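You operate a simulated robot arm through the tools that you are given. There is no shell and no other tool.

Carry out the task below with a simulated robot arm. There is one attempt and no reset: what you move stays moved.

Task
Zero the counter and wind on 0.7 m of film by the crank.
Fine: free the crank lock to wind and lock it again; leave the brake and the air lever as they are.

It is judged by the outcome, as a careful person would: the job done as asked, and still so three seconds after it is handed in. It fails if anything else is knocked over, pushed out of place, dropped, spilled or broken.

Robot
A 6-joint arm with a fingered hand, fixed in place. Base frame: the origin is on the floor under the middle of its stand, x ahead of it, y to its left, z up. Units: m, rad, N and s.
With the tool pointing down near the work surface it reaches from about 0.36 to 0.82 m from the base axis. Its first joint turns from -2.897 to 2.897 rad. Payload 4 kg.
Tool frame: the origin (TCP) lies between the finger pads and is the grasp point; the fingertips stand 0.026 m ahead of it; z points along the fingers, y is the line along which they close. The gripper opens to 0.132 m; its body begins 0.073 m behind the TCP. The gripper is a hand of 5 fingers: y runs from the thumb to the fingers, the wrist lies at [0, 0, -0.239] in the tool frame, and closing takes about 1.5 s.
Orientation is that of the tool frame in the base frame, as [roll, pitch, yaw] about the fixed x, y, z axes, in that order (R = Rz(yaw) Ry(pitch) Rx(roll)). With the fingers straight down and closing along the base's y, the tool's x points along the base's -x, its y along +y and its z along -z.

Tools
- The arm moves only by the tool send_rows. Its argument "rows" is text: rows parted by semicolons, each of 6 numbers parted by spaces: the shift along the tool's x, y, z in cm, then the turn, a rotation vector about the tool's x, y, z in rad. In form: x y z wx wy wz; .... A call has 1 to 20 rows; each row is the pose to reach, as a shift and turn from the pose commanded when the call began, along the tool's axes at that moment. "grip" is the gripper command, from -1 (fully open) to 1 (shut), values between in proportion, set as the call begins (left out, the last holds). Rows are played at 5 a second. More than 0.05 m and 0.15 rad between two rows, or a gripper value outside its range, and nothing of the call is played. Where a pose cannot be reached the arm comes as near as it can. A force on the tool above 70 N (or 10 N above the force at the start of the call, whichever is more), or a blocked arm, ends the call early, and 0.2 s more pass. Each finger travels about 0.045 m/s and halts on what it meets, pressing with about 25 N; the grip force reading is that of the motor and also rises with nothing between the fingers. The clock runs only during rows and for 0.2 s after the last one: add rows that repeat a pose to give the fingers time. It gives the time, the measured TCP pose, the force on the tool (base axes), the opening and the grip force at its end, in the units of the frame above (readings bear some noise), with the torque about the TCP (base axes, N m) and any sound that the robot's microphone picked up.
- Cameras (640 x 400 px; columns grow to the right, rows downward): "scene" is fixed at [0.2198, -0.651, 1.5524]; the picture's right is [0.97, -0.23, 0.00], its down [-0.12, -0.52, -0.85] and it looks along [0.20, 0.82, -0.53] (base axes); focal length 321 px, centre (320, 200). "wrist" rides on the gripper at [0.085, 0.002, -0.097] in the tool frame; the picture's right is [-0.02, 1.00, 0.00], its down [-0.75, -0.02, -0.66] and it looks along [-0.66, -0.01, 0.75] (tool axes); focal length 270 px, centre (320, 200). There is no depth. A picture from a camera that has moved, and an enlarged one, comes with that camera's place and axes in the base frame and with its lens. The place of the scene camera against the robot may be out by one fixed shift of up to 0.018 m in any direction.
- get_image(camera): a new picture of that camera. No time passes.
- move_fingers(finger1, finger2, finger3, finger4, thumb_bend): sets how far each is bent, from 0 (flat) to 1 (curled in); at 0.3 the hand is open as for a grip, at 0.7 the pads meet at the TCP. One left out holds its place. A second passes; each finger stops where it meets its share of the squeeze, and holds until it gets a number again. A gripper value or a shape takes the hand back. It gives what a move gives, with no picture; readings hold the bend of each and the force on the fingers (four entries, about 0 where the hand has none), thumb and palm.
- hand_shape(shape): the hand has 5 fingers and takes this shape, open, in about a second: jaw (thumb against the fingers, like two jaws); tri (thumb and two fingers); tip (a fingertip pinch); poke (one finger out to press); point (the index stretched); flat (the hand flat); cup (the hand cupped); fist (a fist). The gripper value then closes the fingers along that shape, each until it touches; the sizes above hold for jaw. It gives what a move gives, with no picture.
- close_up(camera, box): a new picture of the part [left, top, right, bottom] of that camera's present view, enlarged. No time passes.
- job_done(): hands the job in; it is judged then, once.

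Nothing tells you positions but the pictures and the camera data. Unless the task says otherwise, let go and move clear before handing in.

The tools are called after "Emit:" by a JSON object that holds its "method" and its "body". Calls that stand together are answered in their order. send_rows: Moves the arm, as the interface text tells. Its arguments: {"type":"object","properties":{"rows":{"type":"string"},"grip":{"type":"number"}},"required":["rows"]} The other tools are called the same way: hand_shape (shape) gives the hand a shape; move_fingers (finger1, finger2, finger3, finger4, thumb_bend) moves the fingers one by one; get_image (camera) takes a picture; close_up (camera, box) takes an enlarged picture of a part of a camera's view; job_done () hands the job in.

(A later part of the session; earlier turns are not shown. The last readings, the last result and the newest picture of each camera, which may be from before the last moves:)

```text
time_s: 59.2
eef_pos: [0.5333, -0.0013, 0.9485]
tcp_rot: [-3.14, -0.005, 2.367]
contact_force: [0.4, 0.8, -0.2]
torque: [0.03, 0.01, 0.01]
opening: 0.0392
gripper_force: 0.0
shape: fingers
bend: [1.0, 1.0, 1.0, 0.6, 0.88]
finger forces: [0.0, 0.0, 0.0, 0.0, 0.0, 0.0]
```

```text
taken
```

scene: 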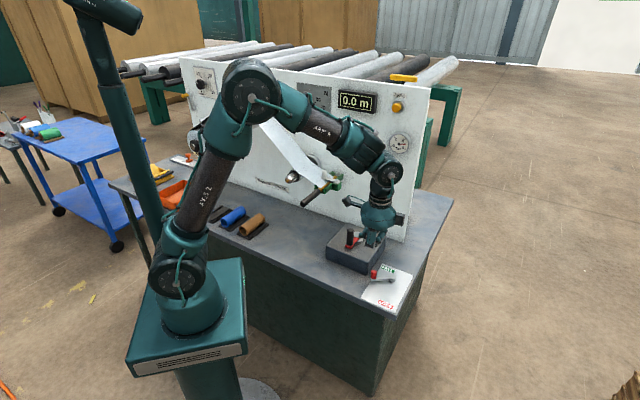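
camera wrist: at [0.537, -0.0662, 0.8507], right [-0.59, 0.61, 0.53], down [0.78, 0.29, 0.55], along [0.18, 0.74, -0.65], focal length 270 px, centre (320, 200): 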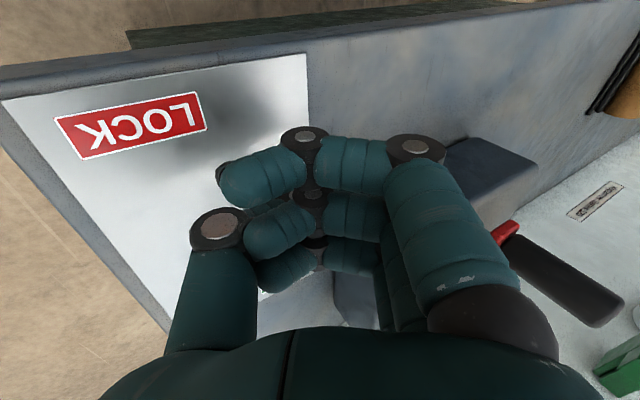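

Emit:
{"method": "send_rows", "body": {"rows": "0 0 0 0 0 0.14; 0 0 0 0 0 0.28; 0 0 0 0 0 0.42; 0 0 0 0 0 0.56; 0 0 0 0 0 0.70; 0 0 0 0 0 0.84; 0 0 0 0 0 0.98; 0 0 0 0 0 1.12; 0 0 0 0 0 1.26; 0 0 0 0 0 1.40; 0 0 0 0 0 1.5; 0 0 0 0 0 1.5708; 0 0 0 0 0 1.5708"}}

Emit:
{"method": "move_fingers", "body": {"finger1": 1, "finger2": 1, "finger3": 1, "finger4": 1, "thumb_bend": 0.3}}

Emit:
{"method": "get_image", "body": {"camera": "scene"}}

Emit:
{"method": "get_image", "body": {"camera": "wrist"}}

```text
time_s: 62.0
eef_pos: [0.5352, 0.0012, 0.9487]
tcp_rot: [-3.137, 0.002, 0.796]
contact_force: [-0.9, -0.2, 0.5]
torque: [0.0, 0.0, 0.03]
opening: 0.0393
gripper_force: 0.0
shape: fingers
bend: [1.0, 1.0, 1.0, 0.6, 0.88]
finger forces: [0.1, 0.1, 0.0, 0.1, 0.0, 0.1]
```

```text
time_s: 63.0
eef_pos: [0.5351, 0.0003, 0.9485]
tcp_rot: [-3.138, -0.001, 0.797]
contact_force: [0.0, -0.7, -0.2]
torque: [-0.04, 0.02, -0.02]
opening: 0.0646
gripper_force: 0.1
shape: fingers
bend: [1.0, 1.0, 1.0, 1.0, 0.3]
finger forces: [0.0, 0.0, 0.0, 0.0, 0.1, 0.0]
```

```text
taken
```

scene: 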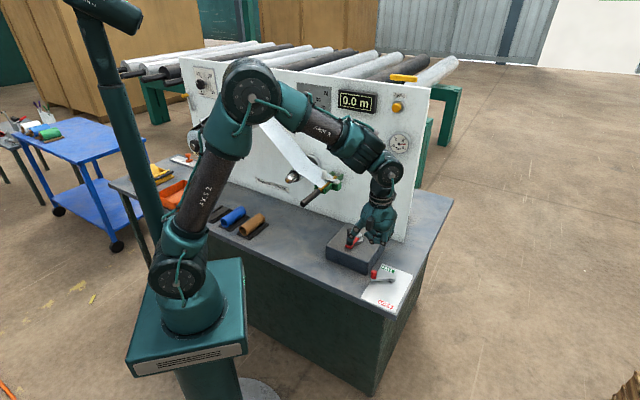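

```text
taken
camera wrist: at [0.595, 0.0589, 1.0443], right [0.7, -0.71, 0.0], down [-0.53, -0.53, 0.66], along [-0.47, -0.46, -0.75], focal length 270 px, centre (320, 200)
```

wrist: 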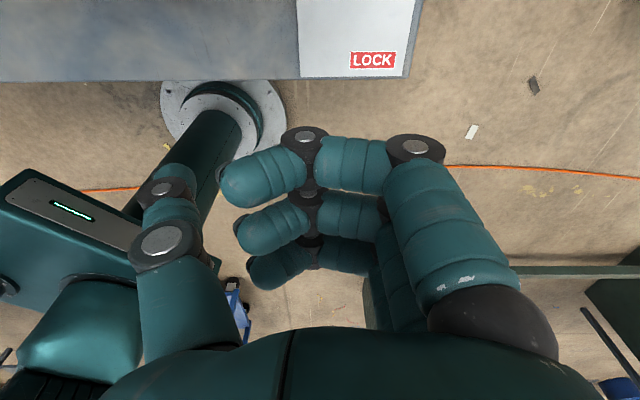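

The half turn worked. Now I'll bring the thumb down on the robot side of the knob, ready to push it towards the panel.

Emit:
{"method": "send_rows", "body": {"rows": "0.7 1.7 2.5 0 0 0; 1.4 3.4 5 0 0 0; 2.1 5.1 7.5 0 0 0; 2.8 6.75 9.85 0 0 0; 2.8 6.75 9.85 0 0 0"}}

Emit:
{"method": "get_image", "body": {"camera": "wrist"}}

Emit:
{"method": "close_up", "body": {"camera": "scene", "box": [320, 210, 440, 310]}}

```text
time_s: 64.2
eef_pos: [0.6021, -0.0284, 0.8505]
tcp_rot: [-3.139, 0.001, 0.796]
contact_force: [-0.7, -0.1, 0.8]
torque: [0.01, -0.01, 0.02]
opening: 0.0645
gripper_force: 0.0
shape: fingers
bend: [1.0, 1.0, 1.0, 1.0, 0.3]
finger forces: [0.0, 0.1, 0.0, 0.0, 0.0, 0.1]
```

```text
taken
camera wrist: at [0.6628, 0.0305, 0.9451], right [0.7, -0.71, 0.0], down [-0.53, -0.53, 0.66], along [-0.47, -0.46, -0.75], focal length 270 px, centre (320, 200)
```

wrist: 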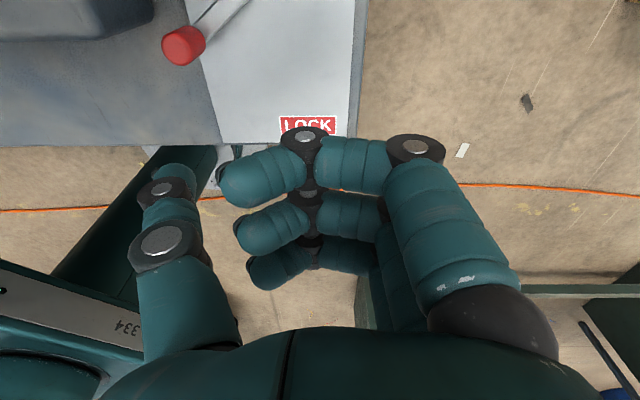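

```text
4.00 times, centred on (380, 260) of scene
camera zoom: at [0.2198, -0.651, 1.5524], right [0.97, -0.23, 0.0], down [-0.12, -0.52, -0.85], along [0.2, 0.82, -0.53], focal length 1285 px, centre (80, -40)
```

zoom: 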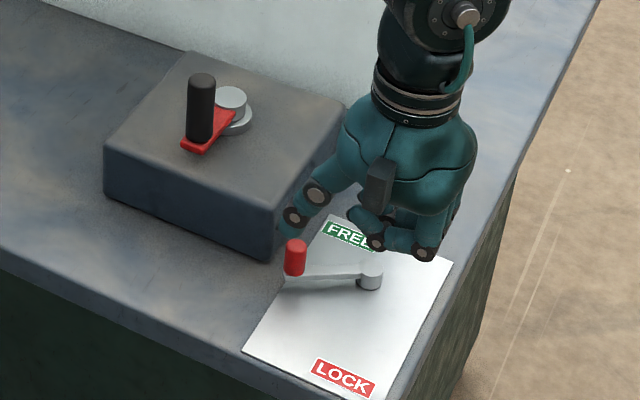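

Emit:
{"method": "send_rows", "body": {"rows": "0 0 2.5 0 0 0; 0 0 5 0 0 0; 0 0 7 0 0 0; 0 0 8.3 0 0 0; 0 0 8.3 0 0 0"}}

Emit:
{"method": "get_image", "body": {"camera": "wrist"}}

Emit:
{"method": "close_up", "body": {"camera": "scene", "box": [320, 220, 440, 310]}}

```text
time_s: 65.4
eef_pos: [0.6023, -0.0279, 0.7667]
tcp_rot: [-3.137, 0.002, 0.797]
contact_force: [0.0, 0.1, -1.0]
torque: [-0.02, -0.01, -0.01]
opening: 0.0645
gripper_force: 0.1
shape: fingers
bend: [1.0, 1.0, 1.0, 1.0, 0.3]
finger forces: [0.0, 0.0, 0.0, 0.0, 0.0, 0.0]
```

```text
taken
camera wrist: at [0.6622, 0.031, 0.8622], right [0.7, -0.71, 0.0], down [-0.53, -0.53, 0.66], along [-0.47, -0.46, -0.75], focal length 270 px, centre (320, 200)
```

wrist: 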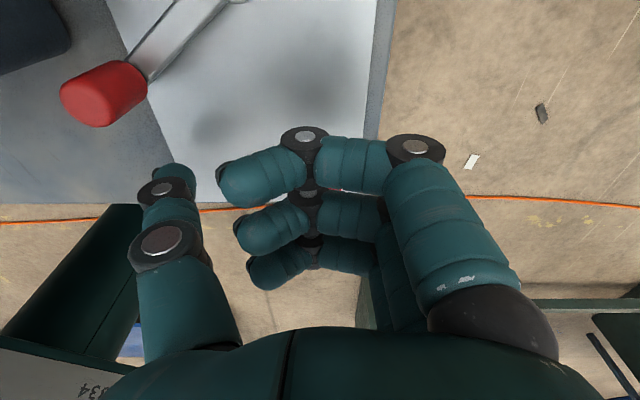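

```text
4.44 times, centred on (380, 265) of scene
camera zoom: at [0.2198, -0.651, 1.5524], right [0.97, -0.23, 0.0], down [-0.12, -0.52, -0.85], along [0.2, 0.82, -0.53], focal length 1428 px, centre (53, -89)
```

zoom: 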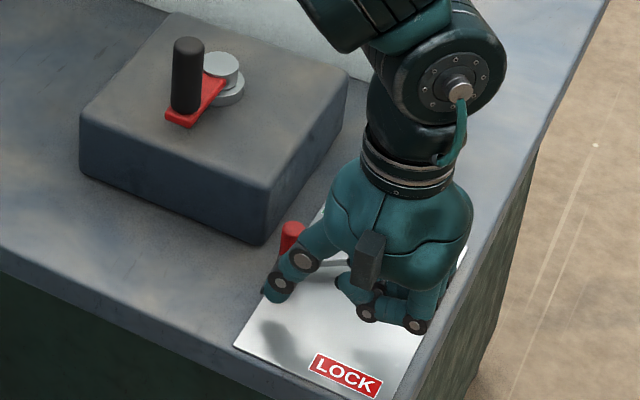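

The thumb stands clear on the robot side of the knob, with a good view. Pushing towards the panel.

Emit:
{"method": "send_rows", "body": {"rows": "1 -0.2 0 0 0 0; 2 -0.4 0 0 0 0; 2.5 -0.5 0 0 0 0; 3 -0.5 0 0 0 0; 3.5 -0.6 0 0 0 0; 4 -0.6 0 0 0 0; 4.5 -0.7 0 0 0 0; 4.5 -0.7 0 0 0 0"}}

Emit:
{"method": "get_image", "body": {"camera": "wrist"}}

Emit:
{"method": "close_up", "body": {"camera": "scene", "box": [320, 220, 440, 310]}}

```text
time_s: 66.9
eef_pos: [0.6204, -0.0025, 0.7634]
tcp_rot: [-3.133, 0.021, 0.792]
contact_force: [-12.4, -23.5, 13.2]
torque: [0.81, 0.57, 1.84]
opening: 0.0649
gripper_force: 14.0
shape: fingers
bend: [1.0, 1.0, 1.0, 1.0, 0.3]
finger forces: [0.0, 0.0, 0.1, 0.0, 27.2, 0.0]
stopped in row 7: the force on the tool passed its limit at 78 N (the readings are from after the stop); the commanded pose is now the measured one
```

```text
taken
camera wrist: at [0.6827, 0.0575, 0.8593], right [0.7, -0.72, -0.01], down [-0.53, -0.52, 0.67], along [-0.49, -0.46, -0.74], focal length 270 px, centre (320, 200)
```

wrist: 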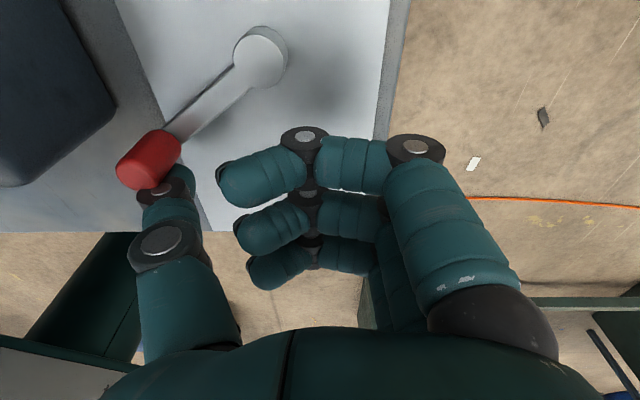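

```text
4.44 times, centred on (380, 265) of scene
camera zoom: at [0.2198, -0.651, 1.5524], right [0.97, -0.23, 0.0], down [-0.12, -0.52, -0.85], along [0.2, 0.82, -0.53], focal length 1428 px, centre (53, -89)
```

zoom: 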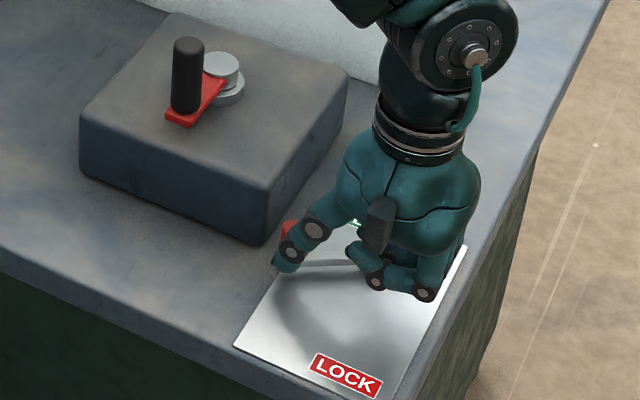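

Only the thumb touches the knob, and at about 78 N the lever doesn't move on from 56°, so it's at its end stop: that's the FREE position. I'll back off, rise and check the lever and counter.

Emit:
{"method": "send_rows", "body": {"rows": "-1 0.2 0 0 0 0; -2.5 0.4 0 0 0 0; -2.5 0.4 -4 0 0 0; -2.5 0.4 -8 0 0 0; -2.5 0.4 -12 0 0 0; -3.5 0.4 -16 0 0 0; -6 0.4 -20 0 0 0; -6 0.4 -20 0 0 0"}}

Emit:
{"method": "get_image", "body": {"camera": "wrist"}}

Emit:
{"method": "get_image", "body": {"camera": "scene"}}

Emit:
{"method": "close_up", "body": {"camera": "scene", "box": [320, 220, 440, 310]}}

```text
time_s: 68.7
eef_pos: [0.5854, -0.0441, 0.966]
tcp_rot: [-3.132, 0.017, 0.792]
contact_force: [-0.1, 0.4, 0.6]
torque: [0.0, 0.02, 0.03]
opening: 0.0648
gripper_force: 0.0
shape: fingers
bend: [1.0, 1.0, 1.0, 1.0, 0.3]
finger forces: [0.0, 0.0, 0.0, 0.0, 0.0, 0.0]
```

```text
taken
camera wrist: at [0.6474, 0.0163, 1.0611], right [0.7, -0.72, -0.01], down [-0.53, -0.52, 0.67], along [-0.49, -0.46, -0.74], focal length 270 px, centre (320, 200)
```

wrist: 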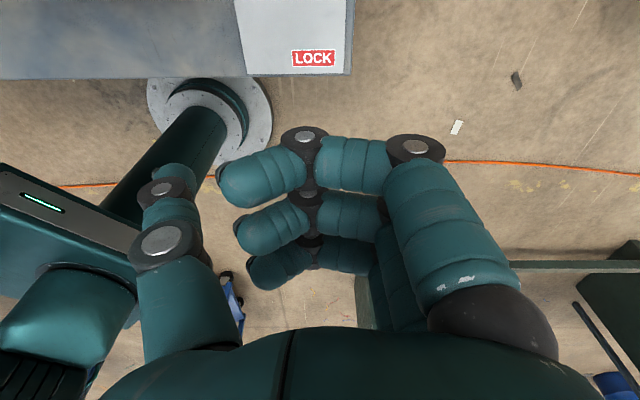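

```text
taken
```

scene: 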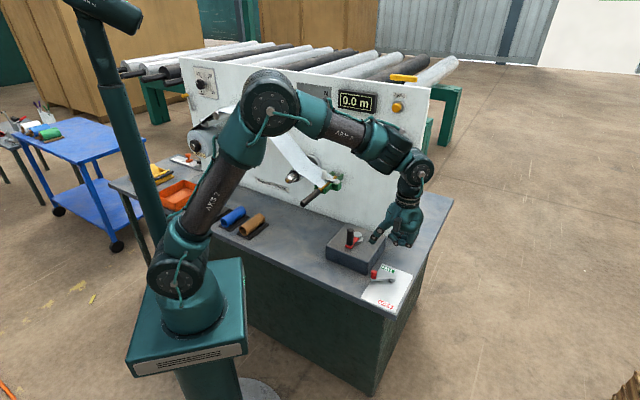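

```text
4.44 times, centred on (380, 265) of scene
camera zoom: at [0.2198, -0.651, 1.5524], right [0.97, -0.23, 0.0], down [-0.12, -0.52, -0.85], along [0.2, 0.82, -0.53], focal length 1428 px, centre (53, -89)
```

zoom: 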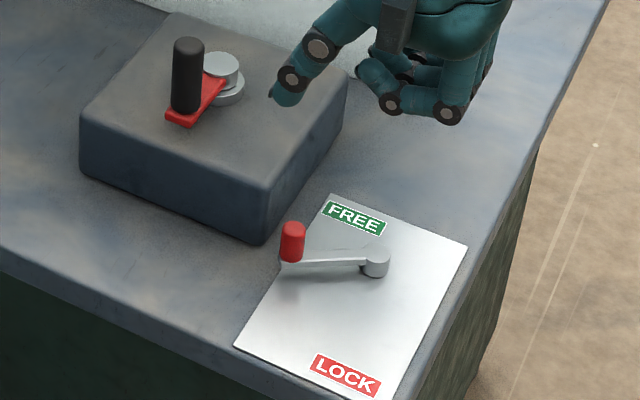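

The lever hasn't moved since my first push, so it's at its FREE stop. Next I'll turn the hand back, open it in the jaw shape, and go over the crank knob.

Emit:
{"method": "send_rows", "body": {"rows": "0 -0.8 -0.5 0 0 -0.13; 0.1 -1.6 -1 0 0 -0.26; 0.2 -2.4 -1.4 0 0 -0.39; 0.2 -3.2 -1.8 0 0 -0.52; 0.3 -4 -2.2 0 0 -0.65; 0.4 -4.8 -2.7 0 0 -0.78; 0.4 -5.6 -3.1 0 0 -0.91; 0.5 -6.4 -3.6 0 0 -1.04; 0.6 -7.2 -4 0 0 -1.17; 0.6 -8 -4.5 0 0 -1.3; 0.7 -9 -5 0 0 -1.43; 0.7 -9.8 -5.4 0 0 -1.565; 0.7 -9.8 -5.4 0 0 -1.565"}}

Emit:
{"method": "send_rows", "body": {"rows": "0 0 0 0 0 -0.13; 0 0 0 0 0 -0.26; 0 0 0 0 0 -0.39; 0 0 0 0 0 -0.52; 0 0 0 0 0 -0.65; 0 0 0 0 0 -0.78; 0 0 0 0 0 -0.91; 0 0 0 0 0 -1.04; 0 0 0 0 0 -1.17; 0 0 0 0 0 -1.3; 0 0 0 0 0 -1.43; 0 0 0 0 0 -1.575; 0 0 0 0 0 -1.575"}}

Emit:
{"method": "hand_shape", "body": {"shape": "jaw"}}

Emit:
{"method": "get_image", "body": {"camera": "wrist"}}

Emit:
{"method": "get_image", "body": {"camera": "scene"}}

```text
time_s: 71.5
eef_pos: [0.5228, 0.0321, 1.0213]
tcp_rot: [-3.125, -0.008, 2.361]
contact_force: [0.0, 0.5, 0.6]
torque: [-0.01, -0.03, -0.03]
opening: 0.0643
gripper_force: 0.0
shape: fingers
bend: [1.0, 1.0, 1.0, 1.0, 0.3]
finger forces: [0.0, 0.0, 0.0, 0.0, 0.1, 0.0]
```

```text
time_s: 74.3
eef_pos: [0.523, 0.0302, 1.02]
tcp_rot: [3.133, -0.019, -2.35]
contact_force: [-0.7, 0.8, -0.6]
torque: [0.02, 0.01, -0.01]
opening: 0.0644
gripper_force: 0.0
shape: fingers
bend: [1.0, 1.0, 1.0, 1.0, 0.3]
finger forces: [0.0, 0.0, 0.0, 0.0, 0.0, 0.1]
```

```text
time_s: 75.2
eef_pos: [0.5227, 0.0308, 1.0202]
tcp_rot: [3.133, -0.018, -2.35]
contact_force: [-0.3, -0.1, -0.5]
torque: [-0.01, 0.0, -0.01]
opening: 0.1319
gripper_force: 0.1
shape: jaw
bend: [0.3, 0.3, 0.3, 0.3, 0.3]
finger forces: [0.0, 0.1, 0.1, 0.1, 0.0, 0.1]
```

```text
taken
camera wrist: at [0.4632, -0.0278, 1.1178], right [-0.7, 0.72, 0.01], down [0.55, 0.53, 0.64], along [0.46, 0.45, -0.76], focal length 270 px, centre (320, 200)
```

wrist: 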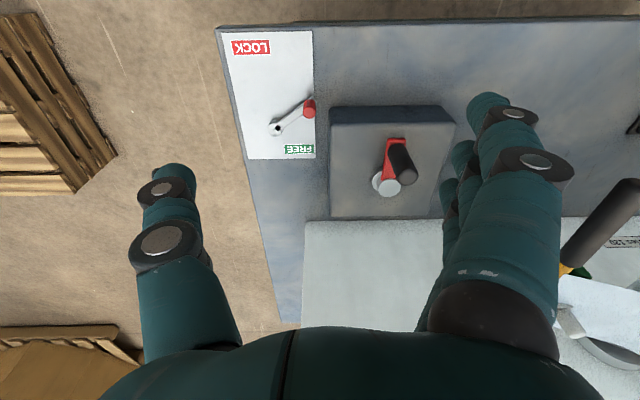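

```text
taken
```

scene: 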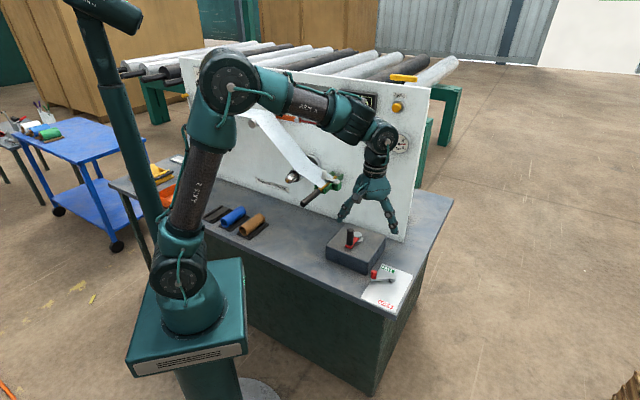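

Emit:
{"method": "close_up", "body": {"camera": "wrist", "box": [310, 90, 470, 230]}}

```text
2.86 times, centred on (390, 160) of wrist
camera zoom: at [0.4632, -0.0278, 1.1178], right [-0.7, 0.72, 0.01], down [0.55, 0.53, 0.64], along [0.46, 0.45, -0.76], focal length 772 px, centre (120, 314)
```

zoom: 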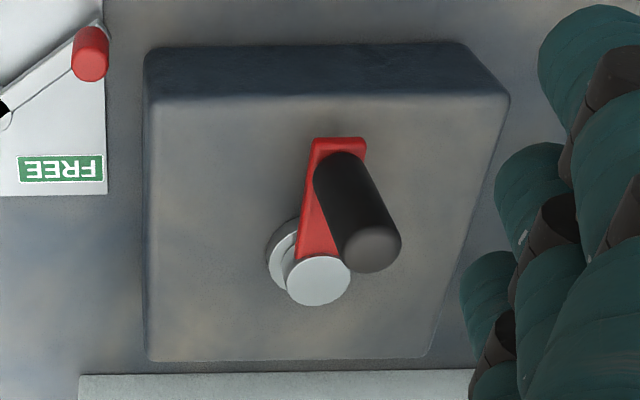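

The crank knob is at about (0.519, 0.168) and the pivot at (0.564, 0.2115), a radius of about 6.3 cm. I'll hover over it with the hand tilted back from the panel, so the wrist keeps clear of the air lever.

Emit:
{"method": "send_rows", "body": {"rows": "-1.9 2 1.2 0 -0.08 0; -3.8 4 2.4 0 -0.16 0; -5.7 6 3.6 0 -0.24 0; -7.6 8 4.8 0 -0.32 0; -9.5 9.9 6 0 -0.4 0; -9.5 9.9 6 0 -0.4 0"}}

Emit:
{"method": "get_image", "body": {"camera": "wrist"}}

Emit:
{"method": "get_image", "body": {"camera": "scene"}}

```text
time_s: 76.6
eef_pos: [0.5187, 0.1679, 0.9606]
tcp_rot: [3.133, 0.384, -2.355]
contact_force: [0.0, -0.2, 0.5]
torque: [-0.01, 0.0, 0.0]
opening: 0.1318
gripper_force: 0.1
shape: jaw
bend: [0.3, 0.3, 0.3, 0.3, 0.3]
finger forces: [0.0, 0.1, 0.0, 0.1, 0.1, 0.0]
```

```text
taken
camera wrist: at [0.4361, 0.0868, 1.0178], right [-0.7, 0.72, 0.02], down [0.33, 0.3, 0.89], along [0.63, 0.63, -0.45], focal length 270 px, centre (320, 200)
```

wrist: 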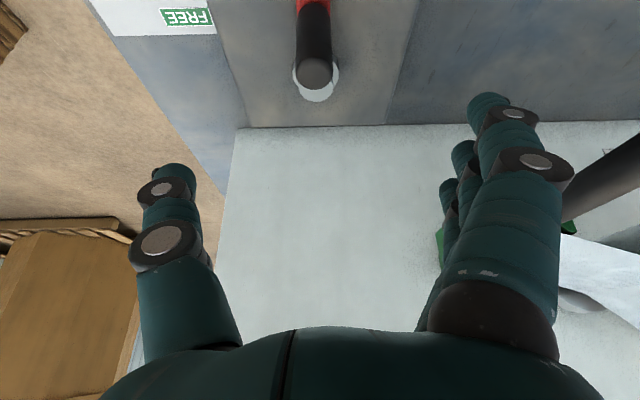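

```text
taken
```

scene: 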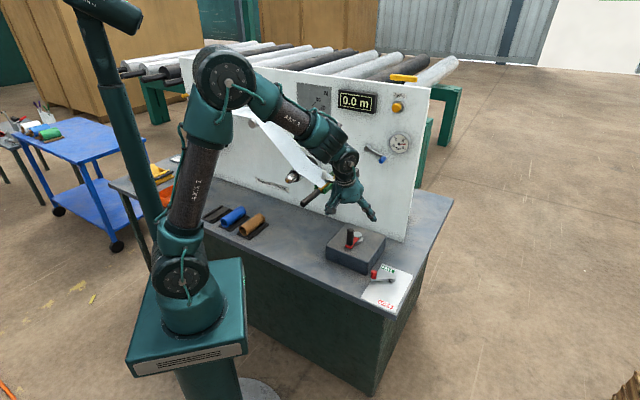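

Aligned with the knob. Descending vertically over it.

Emit:
{"method": "send_rows", "body": {"rows": "1.0 0 2.5 0 0 0; 2.0 0 5 0 0 0; 3.0 0 7.4 0 0 0; 3.6 0 8.9 0 0 0; 4.05 0 10 0 0 0; 4.05 0 10 0 0 0"}}

Emit:
{"method": "get_image", "body": {"camera": "wrist"}}

Emit:
{"method": "close_up", "body": {"camera": "scene", "box": [290, 170, 420, 280]}}

```text
time_s: 78.0
eef_pos: [0.5176, 0.1671, 0.8521]
tcp_rot: [3.134, 0.381, -2.355]
contact_force: [0.4, 0.2, 0.0]
torque: [-0.04, 0.03, 0.0]
opening: 0.1317
gripper_force: 0.0
shape: jaw
bend: [0.3, 0.3, 0.3, 0.3, 0.3]
finger forces: [0.1, 0.1, 0.0, 0.1, 0.1, 0.0]
```

```text
taken
camera wrist: at [0.4353, 0.0867, 0.9095], right [-0.7, 0.72, 0.02], down [0.33, 0.31, 0.89], along [0.63, 0.63, -0.45], focal length 270 px, centre (320, 200)
```

wrist: 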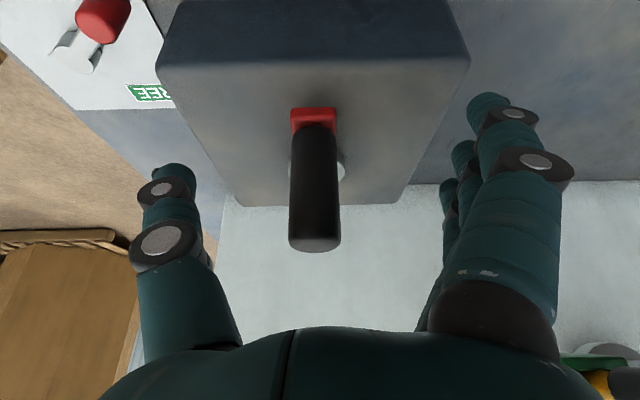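

```text
3.64 times, centred on (355, 225) of scene
camera zoom: at [0.2198, -0.651, 1.5524], right [0.97, -0.23, 0.0], down [-0.12, -0.52, -0.85], along [0.2, 0.82, -0.53], focal length 1168 px, centre (193, 109)
```

zoom: 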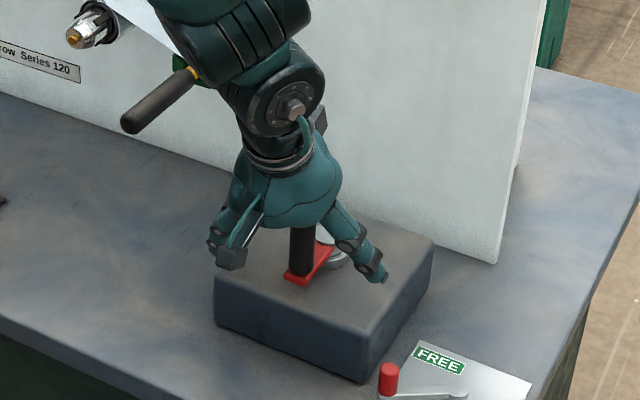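

The knob is centred in the open hand. Closing on it.

Emit:
{"method": "send_rows", "body": {"rows": "0 0 0 0 0 0; 0 0 0 0 0 0; 0 0 0 0 0 0; 0 0 0 0 0 0; 0 0 0 0 0 0; 0 0 0 0 0 0; 0 0 0 0 0 0; 0 0 0 0 0 0", "grip": 1}}

Emit:
{"method": "get_image", "body": {"camera": "wrist"}}

Emit:
{"method": "close_up", "body": {"camera": "scene", "box": [290, 170, 420, 280]}}

```text
time_s: 79.8
eef_pos: [0.5176, 0.1675, 0.8528]
tcp_rot: [3.133, 0.383, -2.355]
contact_force: [2.1, 0.4, -1.2]
torque: [0.05, -0.01, 0.01]
opening: 0.0072
gripper_force: 12.9
shape: jaw
bend: [0.64, 0.71, 0.65, 0.64, 0.7]
finger forces: [0.1, 4.3, 3.4, 0.1, 9.5, 0.1]
```

```text
taken
camera wrist: at [0.4355, 0.0867, 0.9097], right [-0.7, 0.72, 0.02], down [0.33, 0.31, 0.89], along [0.63, 0.63, -0.45], focal length 270 px, centre (320, 200)
```

wrist: 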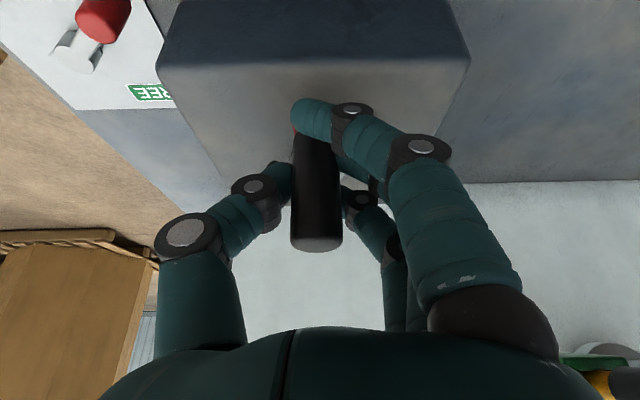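

```text
3.64 times, centred on (355, 225) of scene
camera zoom: at [0.2198, -0.651, 1.5524], right [0.97, -0.23, 0.0], down [-0.12, -0.52, -0.85], along [0.2, 0.82, -0.53], focal length 1168 px, centre (193, 109)
```

zoom: 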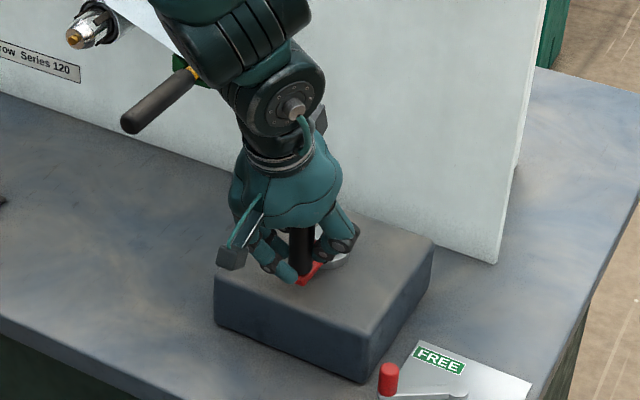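

The knob is held between the thumb and fingers 2 and 3, with fingers 1 and 4 caging it. I'll try a small 15° clockwise turn (knob to the left) and watch the force.

Emit:
{"method": "send_rows", "body": {"rows": "-0.02 0.55 0.01 0 0 0; -0.09 1.09 0.03 0 0 0; -0.2 1.63 0.08 0 0 0; -0.2 1.63 0.08 0 0 0"}}

Emit:
{"method": "get_image", "body": {"camera": "wrist"}}

Emit:
{"method": "get_image", "body": {"camera": "scene"}}

```text
time_s: 80.8
eef_pos: [0.5075, 0.1816, 0.8522]
tcp_rot: [3.135, 0.384, -2.355]
contact_force: [13.5, 4.7, 1.5]
torque: [0.14, -0.13, -0.02]
opening: 0.0049
gripper_force: 25.1
shape: jaw
bend: [0.66, 0.71, 0.63, 0.66, 0.7]
finger forces: [0.1, 8.8, 9.3, 0.0, 22.0, 0.1]
```

```text
taken
camera wrist: at [0.4254, 0.1008, 0.9092], right [-0.7, 0.72, 0.01], down [0.33, 0.31, 0.89], along [0.64, 0.63, -0.45], focal length 270 px, centre (320, 200)
```

wrist: 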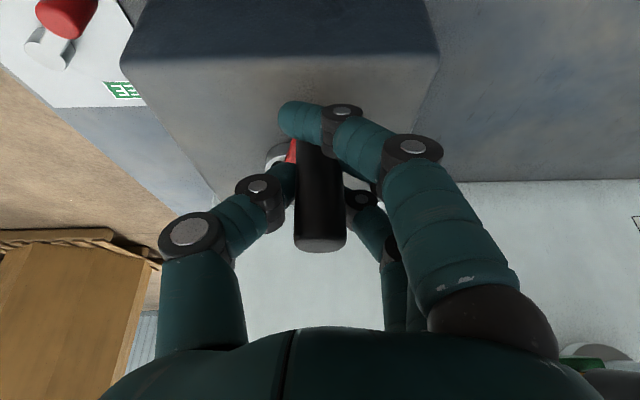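

```text
taken
```

scene: 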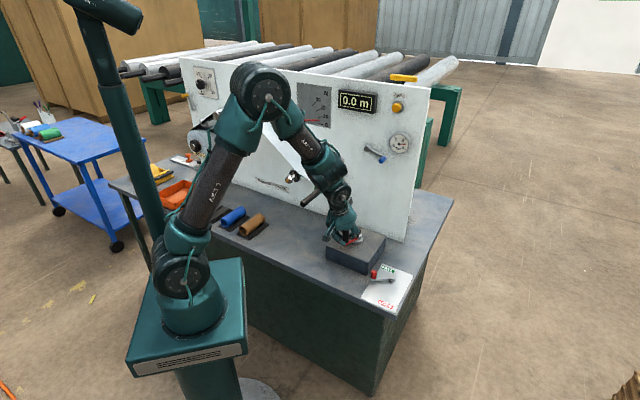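

The crank turns, so the lock is free. Let me check the counter, tension needle and film for a sign of the winding sense.

Emit:
{"method": "close_up", "body": {"camera": "scene", "box": [200, 70, 420, 210]}}

Emit:
{"method": "close_up", "body": {"camera": "scene", "box": [290, 75, 390, 140]}}

```text
2.86 times, centred on (310, 140) of scene
camera zoom: at [0.2198, -0.651, 1.5524], right [0.97, -0.23, 0.0], down [-0.12, -0.52, -0.85], along [0.2, 0.82, -0.53], focal length 918 px, centre (349, 371)
```

zoom: 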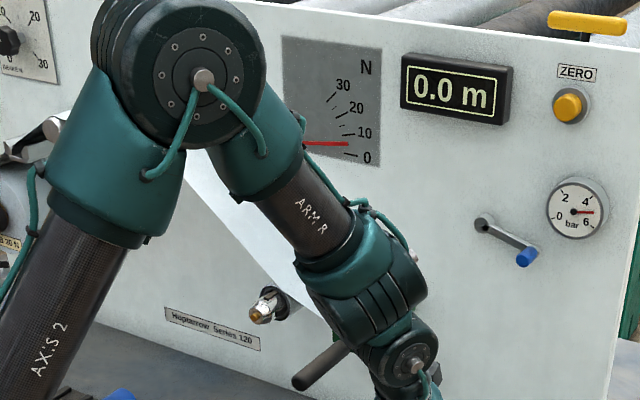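

```text
6.15 times, centred on (340, 108) of scene
camera zoom: at [0.2198, -0.651, 1.5524], right [0.97, -0.23, 0.0], down [-0.12, -0.52, -0.85], along [0.2, 0.82, -0.53], focal length 1977 px, centre (197, 769)
```

zoom: 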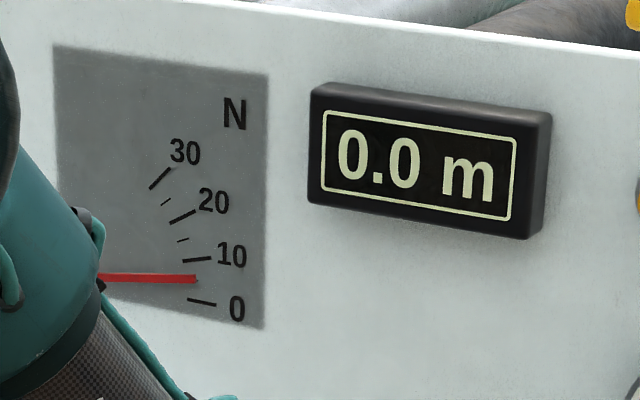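

Clockwise raises the tension needle from 0 to about 5 N, so clockwise is the winding sense. I'll carry on slowly round the circle, refining its centre from the forces.

Emit:
{"method": "send_rows", "body": {"rows": "-0.34 0.69 0.14 0 0 0; -0.68 1.36 0.27 0 0 0; -1.08 1.98 0.44 0 0 0; -1.56 2.54 0.63 0 0 0; -2.10 3.03 0.85 0 0 0; -2.68 3.45 1.08 0 0 0"}}

Emit:
{"method": "get_image", "body": {"camera": "wrist"}}

Emit:
{"method": "close_up", "body": {"camera": "scene", "box": [290, 75, 390, 140]}}

Emit:
{"method": "close_up", "body": {"camera": "scene", "box": [280, 150, 410, 270]}}

```text
time_s: 82.2
eef_pos: [0.5028, 0.2253, 0.852]
tcp_rot: [3.133, 0.382, -2.354]
contact_force: [12.1, -4.3, -4.9]
torque: [-0.07, -0.09, 0.0]
opening: 0.0052
gripper_force: 25.2
shape: jaw
bend: [0.66, 0.71, 0.63, 0.66, 0.7]
finger forces: [0.0, 7.7, 6.4, 0.1, 24.1, 0.1]
```

```text
taken
camera wrist: at [0.421, 0.144, 0.91], right [-0.7, 0.72, 0.02], down [0.34, 0.31, 0.89], along [0.63, 0.63, -0.45], focal length 270 px, centre (320, 200)
```

wrist: 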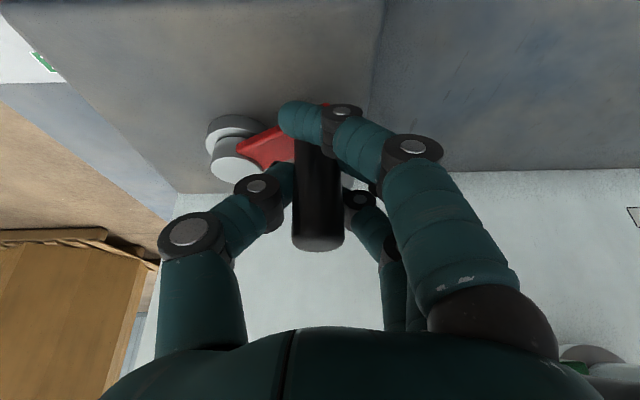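

```text
6.15 times, centred on (340, 108) of scene
camera zoom: at [0.2198, -0.651, 1.5524], right [0.97, -0.23, 0.0], down [-0.12, -0.52, -0.85], along [0.2, 0.82, -0.53], focal length 1977 px, centre (197, 769)
```

zoom: 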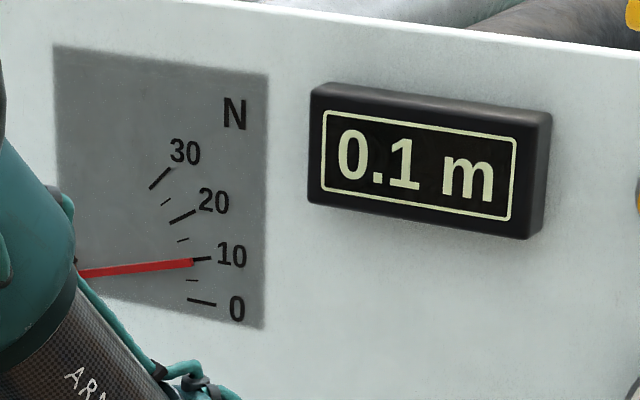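

```text
3.33 times, centred on (345, 210) of scene
camera zoom: at [0.2198, -0.651, 1.5524], right [0.97, -0.23, 0.0], down [-0.12, -0.52, -0.85], along [0.2, 0.82, -0.53], focal length 1071 px, centre (237, 167)
```

zoom: 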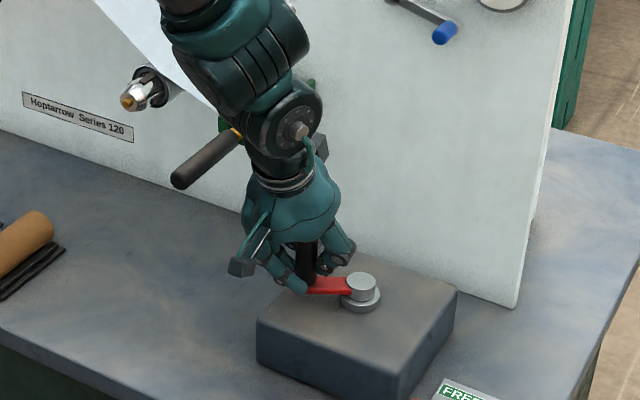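

The counter already reads 0.1 m at about 60°, and the tension is steady near 10 N. I'll continue to about 105° and check again.

Emit:
{"method": "send_rows", "body": {"rows": "-0.85 0.32 0.34 0 0 0; -1.70 0.59 0.69 0 0 0; -2.58 0.72 1.04 0 0 0; -3.47 0.69 1.40 0 0 0; -4.34 0.52 1.76 0 0 0"}}

Emit:
{"method": "close_up", "body": {"camera": "scene", "box": [290, 75, 390, 140]}}

Emit:
{"method": "close_up", "body": {"camera": "scene", "box": [280, 130, 420, 270]}}

Emit:
{"method": "get_image", "body": {"camera": "wrist"}}

```text
time_s: 83.4
eef_pos: [0.5309, 0.2617, 0.8529]
tcp_rot: [3.133, 0.382, -2.355]
contact_force: [6.6, -13.3, -1.0]
torque: [-0.21, 0.01, 0.0]
opening: 0.0053
gripper_force: 25.2
shape: jaw
bend: [0.66, 0.71, 0.63, 0.66, 0.7]
finger forces: [0.0, 8.8, 4.2, 0.1, 24.9, 0.1]
```

```text
6.15 times, centred on (340, 108) of scene
camera zoom: at [0.2198, -0.651, 1.5524], right [0.97, -0.23, 0.0], down [-0.12, -0.52, -0.85], along [0.2, 0.82, -0.53], focal length 1977 px, centre (197, 769)
```

zoom: 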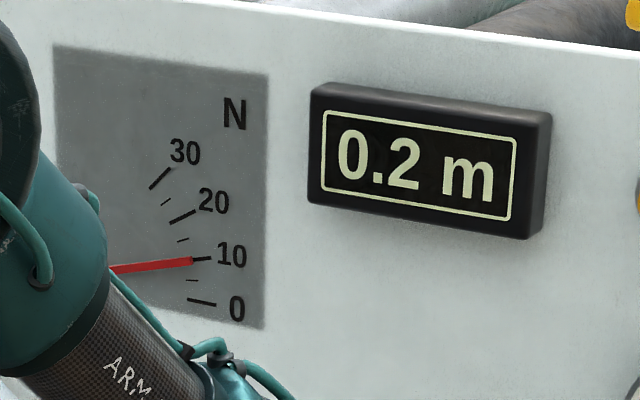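

```text
2.86 times, centred on (350, 200) of scene
camera zoom: at [0.2198, -0.651, 1.5524], right [0.97, -0.23, 0.0], down [-0.12, -0.52, -0.85], along [0.2, 0.82, -0.53], focal length 918 px, centre (234, 200)
```

zoom: 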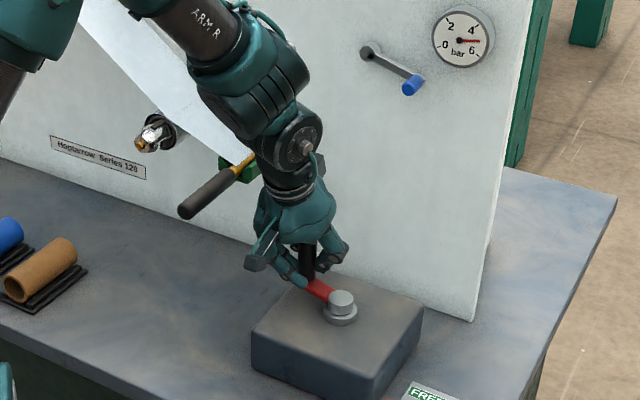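

```text
taken
camera wrist: at [0.4492, 0.1816, 0.9097], right [-0.7, 0.72, 0.02], down [0.34, 0.31, 0.89], along [0.63, 0.63, -0.45], focal length 270 px, centre (320, 200)
```

wrist: 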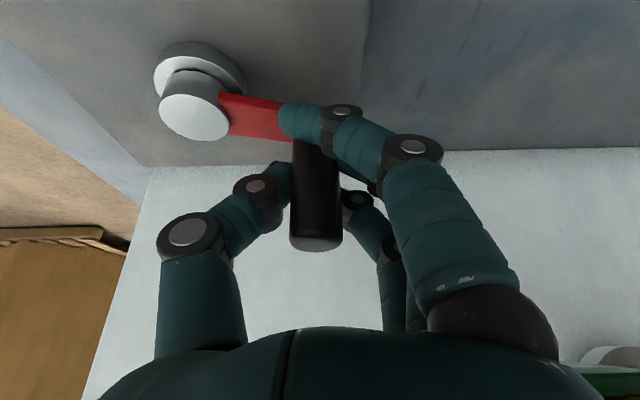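

0.2 m at about 105°. The forces stay small, so I'll continue round the back, watching clearance to the panel.

Emit:
{"method": "send_rows", "body": {"rows": "-0.84 -0.32 0.34 0 0 0; -1.62 -0.78 0.65 0 0 0; -2.32 -1.36 0.94 0 0 0; -2.93 -2.05 1.19 0 0 0; -3.43 -2.84 1.39 0 0 0"}}

Emit:
{"method": "close_up", "body": {"camera": "scene", "box": [290, 75, 390, 140]}}

Emit:
{"method": "close_up", "body": {"camera": "scene", "box": [280, 130, 420, 270]}}

Emit:
{"method": "get_image", "body": {"camera": "wrist"}}

```text
time_s: 84.6
eef_pos: [0.5777, 0.2685, 0.8515]
tcp_rot: [3.132, 0.38, -2.354]
contact_force: [-6.9, -20.0, 3.9]
torque: [-0.34, 0.2, -0.02]
opening: 0.0056
gripper_force: 25.7
shape: jaw
bend: [0.66, 0.71, 0.64, 0.66, 0.71]
finger forces: [0.0, 14.2, 3.6, 0.0, 21.2, 0.0]
```

```text
6.15 times, centred on (340, 108) of scene
camera zoom: at [0.2198, -0.651, 1.5524], right [0.97, -0.23, 0.0], down [-0.12, -0.52, -0.85], along [0.2, 0.82, -0.53], focal length 1977 px, centre (197, 769)
```

zoom: 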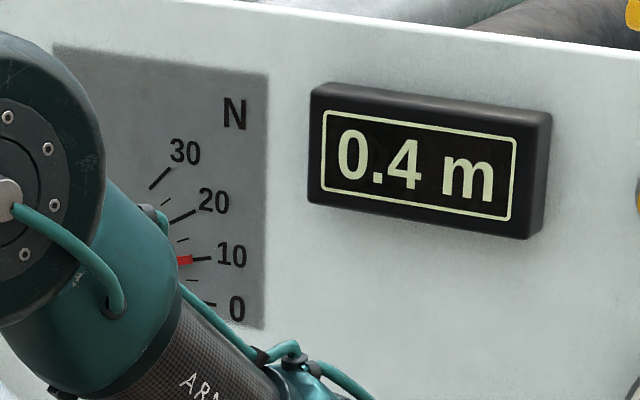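

```text
2.86 times, centred on (350, 200) of scene
camera zoom: at [0.2198, -0.651, 1.5524], right [0.97, -0.23, 0.0], down [-0.12, -0.52, -0.85], along [0.2, 0.82, -0.53], focal length 918 px, centre (234, 200)
```

zoom: 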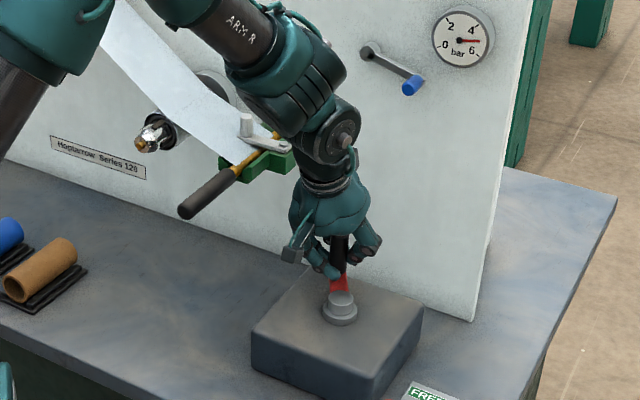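

```text
taken
camera wrist: at [0.4952, 0.188, 0.9091], right [-0.7, 0.72, 0.02], down [0.34, 0.31, 0.89], along [0.63, 0.63, -0.45], focal length 270 px, centre (320, 200)
```

wrist: 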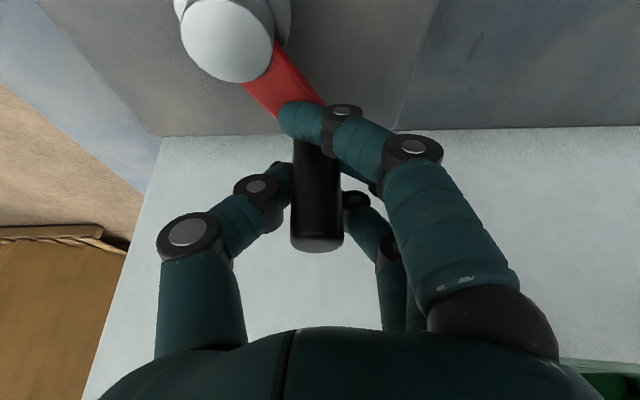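

0.4 m at about 150°, so roughly 0.85 m per turn, and 0.7 m should come near 290–300°. Going on round the back in small steps.

Emit:
{"method": "send_rows", "body": {"rows": "-0.20 -0.90 0.08 0 0 0; -0.45 -1.80 0.18 0 0 0; -0.56 -2.74 0.23 0 0 0; -0.54 -3.68 0.22 0 0 0; -0.38 -4.60 0.15 0 0 0"}}

Emit:
{"method": "close_up", "body": {"camera": "scene", "box": [290, 75, 390, 140]}}

Emit:
{"method": "close_up", "body": {"camera": "scene", "box": [280, 130, 420, 270]}}

Emit:
{"method": "get_image", "body": {"camera": "wrist"}}

```text
time_s: 85.8
eef_pos: [0.6138, 0.2402, 0.8527]
tcp_rot: [3.133, 0.384, -2.354]
contact_force: [4.4, 3.6, -5.6]
torque: [0.1, 0.18, 0.02]
opening: 0.0043
gripper_force: 25.2
shape: jaw
bend: [0.66, 0.71, 0.63, 0.66, 0.71]
finger forces: [0.0, 11.8, 12.3, 0.1, 16.6, 0.0]
```

```text
6.15 times, centred on (340, 108) of scene
camera zoom: at [0.2198, -0.651, 1.5524], right [0.97, -0.23, 0.0], down [-0.12, -0.52, -0.85], along [0.2, 0.82, -0.53], focal length 1977 px, centre (197, 769)
```

zoom: 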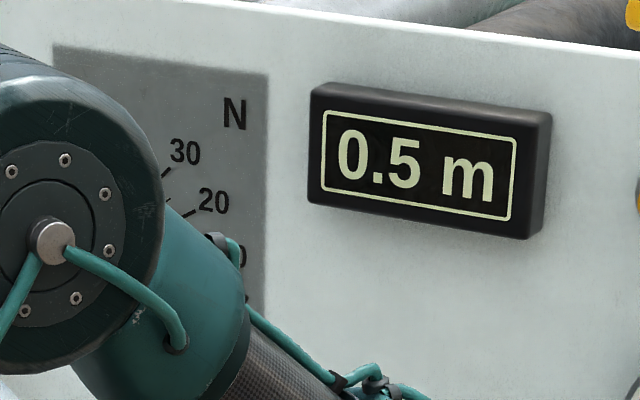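

```text
2.86 times, centred on (350, 200) of scene
camera zoom: at [0.2198, -0.651, 1.5524], right [0.97, -0.23, 0.0], down [-0.12, -0.52, -0.85], along [0.2, 0.82, -0.53], focal length 918 px, centre (234, 200)
```

zoom: 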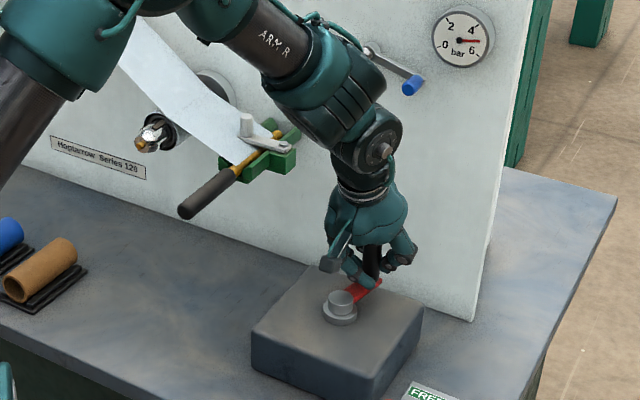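

```text
taken
camera wrist: at [0.5319, 0.1591, 0.9094], right [-0.7, 0.72, 0.02], down [0.33, 0.3, 0.89], along [0.63, 0.63, -0.45], focal length 270 px, centre (320, 200)
```

wrist: 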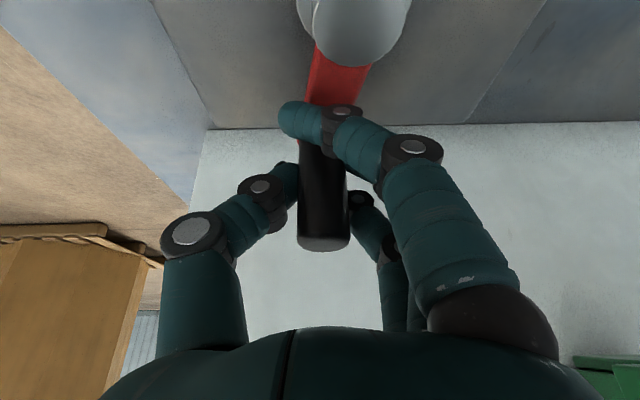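

0.5 m at about 195°, on track. Continuing to about 240°.

Emit:
{"method": "send_rows", "body": {"rows": "0.29 -0.89 -0.12 0 0 0; 0.71 -1.72 -0.29 0 0 0; 1.24 -2.46 -0.50 0 0 0; 1.87 -3.11 -0.76 0 0 0; 2.59 -3.64 -1.05 0 0 0"}}

Emit:
{"method": "close_up", "body": {"camera": "scene", "box": [290, 75, 390, 140]}}

Emit:
{"method": "close_up", "body": {"camera": "scene", "box": [280, 130, 420, 270]}}

Emit:
{"method": "get_image", "body": {"camera": "wrist"}}

```text
time_s: 87.0
eef_pos: [0.6203, 0.1951, 0.8528]
tcp_rot: [3.133, 0.384, -2.355]
contact_force: [14.8, -3.0, 2.7]
torque: [-0.07, -0.09, 0.0]
opening: 0.0048
gripper_force: 25.5
shape: jaw
bend: [0.66, 0.71, 0.63, 0.66, 0.7]
finger forces: [0.1, 9.6, 11.7, 0.0, 24.6, 0.0]
```

```text
6.15 times, centred on (340, 108) of scene
camera zoom: at [0.2198, -0.651, 1.5524], right [0.97, -0.23, 0.0], down [-0.12, -0.52, -0.85], along [0.2, 0.82, -0.53], focal length 1977 px, centre (197, 769)
```

zoom: 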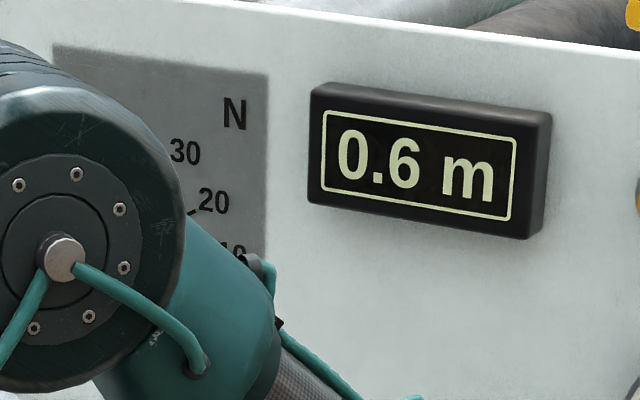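

```text
2.86 times, centred on (350, 200) of scene
camera zoom: at [0.2198, -0.651, 1.5524], right [0.97, -0.23, 0.0], down [-0.12, -0.52, -0.85], along [0.2, 0.82, -0.53], focal length 918 px, centre (234, 200)
```

zoom: 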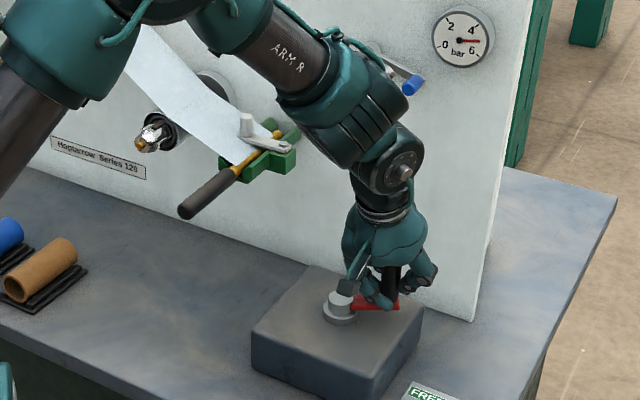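

```text
taken
camera wrist: at [0.5379, 0.114, 0.9093], right [-0.7, 0.72, 0.01], down [0.33, 0.31, 0.89], along [0.64, 0.63, -0.45], focal length 270 px, centre (320, 200)
```

wrist: 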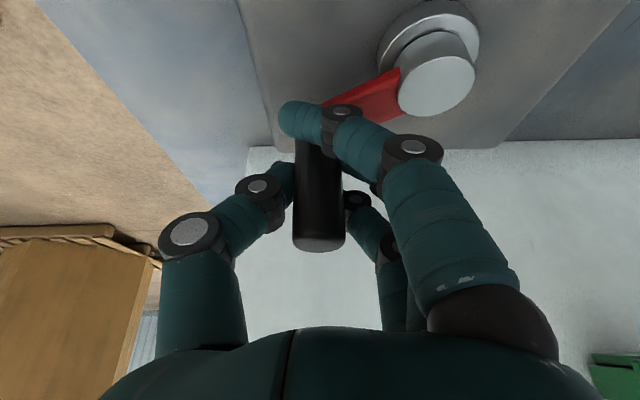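

0.6 m at about 237° of rotation. From here I'll go in small steps to find where the display changes to 0.7.

Emit:
{"method": "send_rows", "body": {"rows": "0.33 -0.13 -0.13 0 0 0; 0.69 -0.31 -0.28 0 0 0; 0.69 -0.31 -0.28 0 0 0"}}

Emit:
{"method": "close_up", "body": {"camera": "scene", "box": [310, 85, 390, 130]}}

```text
time_s: 87.8
eef_pos: [0.6163, 0.185, 0.8522]
tcp_rot: [3.132, 0.382, -2.353]
contact_force: [13.1, -5.6, 1.4]
torque: [-0.12, -0.09, 0.0]
opening: 0.0047
gripper_force: 25.3
shape: jaw
bend: [0.66, 0.71, 0.63, 0.66, 0.7]
finger forces: [0.0, 9.7, 10.0, 0.0, 24.0, 0.0]
```

```text
8.00 times, centred on (350, 108) of scene
camera zoom: at [0.2198, -0.651, 1.5524], right [0.97, -0.23, 0.0], down [-0.12, -0.52, -0.85], along [0.2, 0.82, -0.53], focal length 2570 px, centre (80, 940)
```

zoom: 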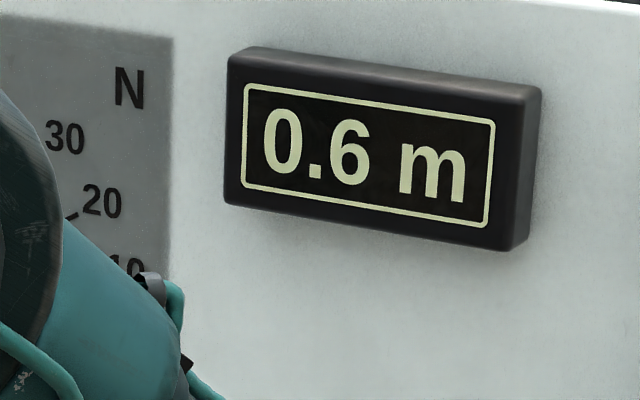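

Emit:
{"method": "send_rows", "body": {"rows": "0.47 -0.18 -0.19 0 0 0; 0.94 -0.31 -0.38 0 0 0; 0.94 -0.31 -0.38 0 0 0"}}

Emit:
{"method": "close_up", "body": {"camera": "scene", "box": [310, 85, 390, 130]}}

```text
time_s: 88.6
eef_pos: [0.6114, 0.1773, 0.8521]
tcp_rot: [3.134, 0.382, -2.354]
contact_force: [9.8, -6.4, 0.7]
torque: [-0.14, -0.07, 0.05]
opening: 0.0049
gripper_force: 24.9
shape: jaw
bend: [0.66, 0.71, 0.63, 0.66, 0.7]
finger forces: [0.1, 10.0, 9.3, 0.0, 23.6, 0.0]
```

```text
8.00 times, centred on (350, 108) of scene
camera zoom: at [0.2198, -0.651, 1.5524], right [0.97, -0.23, 0.0], down [-0.12, -0.52, -0.85], along [0.2, 0.82, -0.53], focal length 2570 px, centre (80, 940)
```

zoom: 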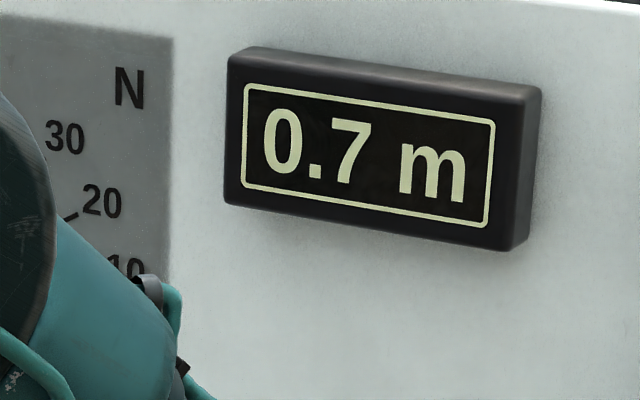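

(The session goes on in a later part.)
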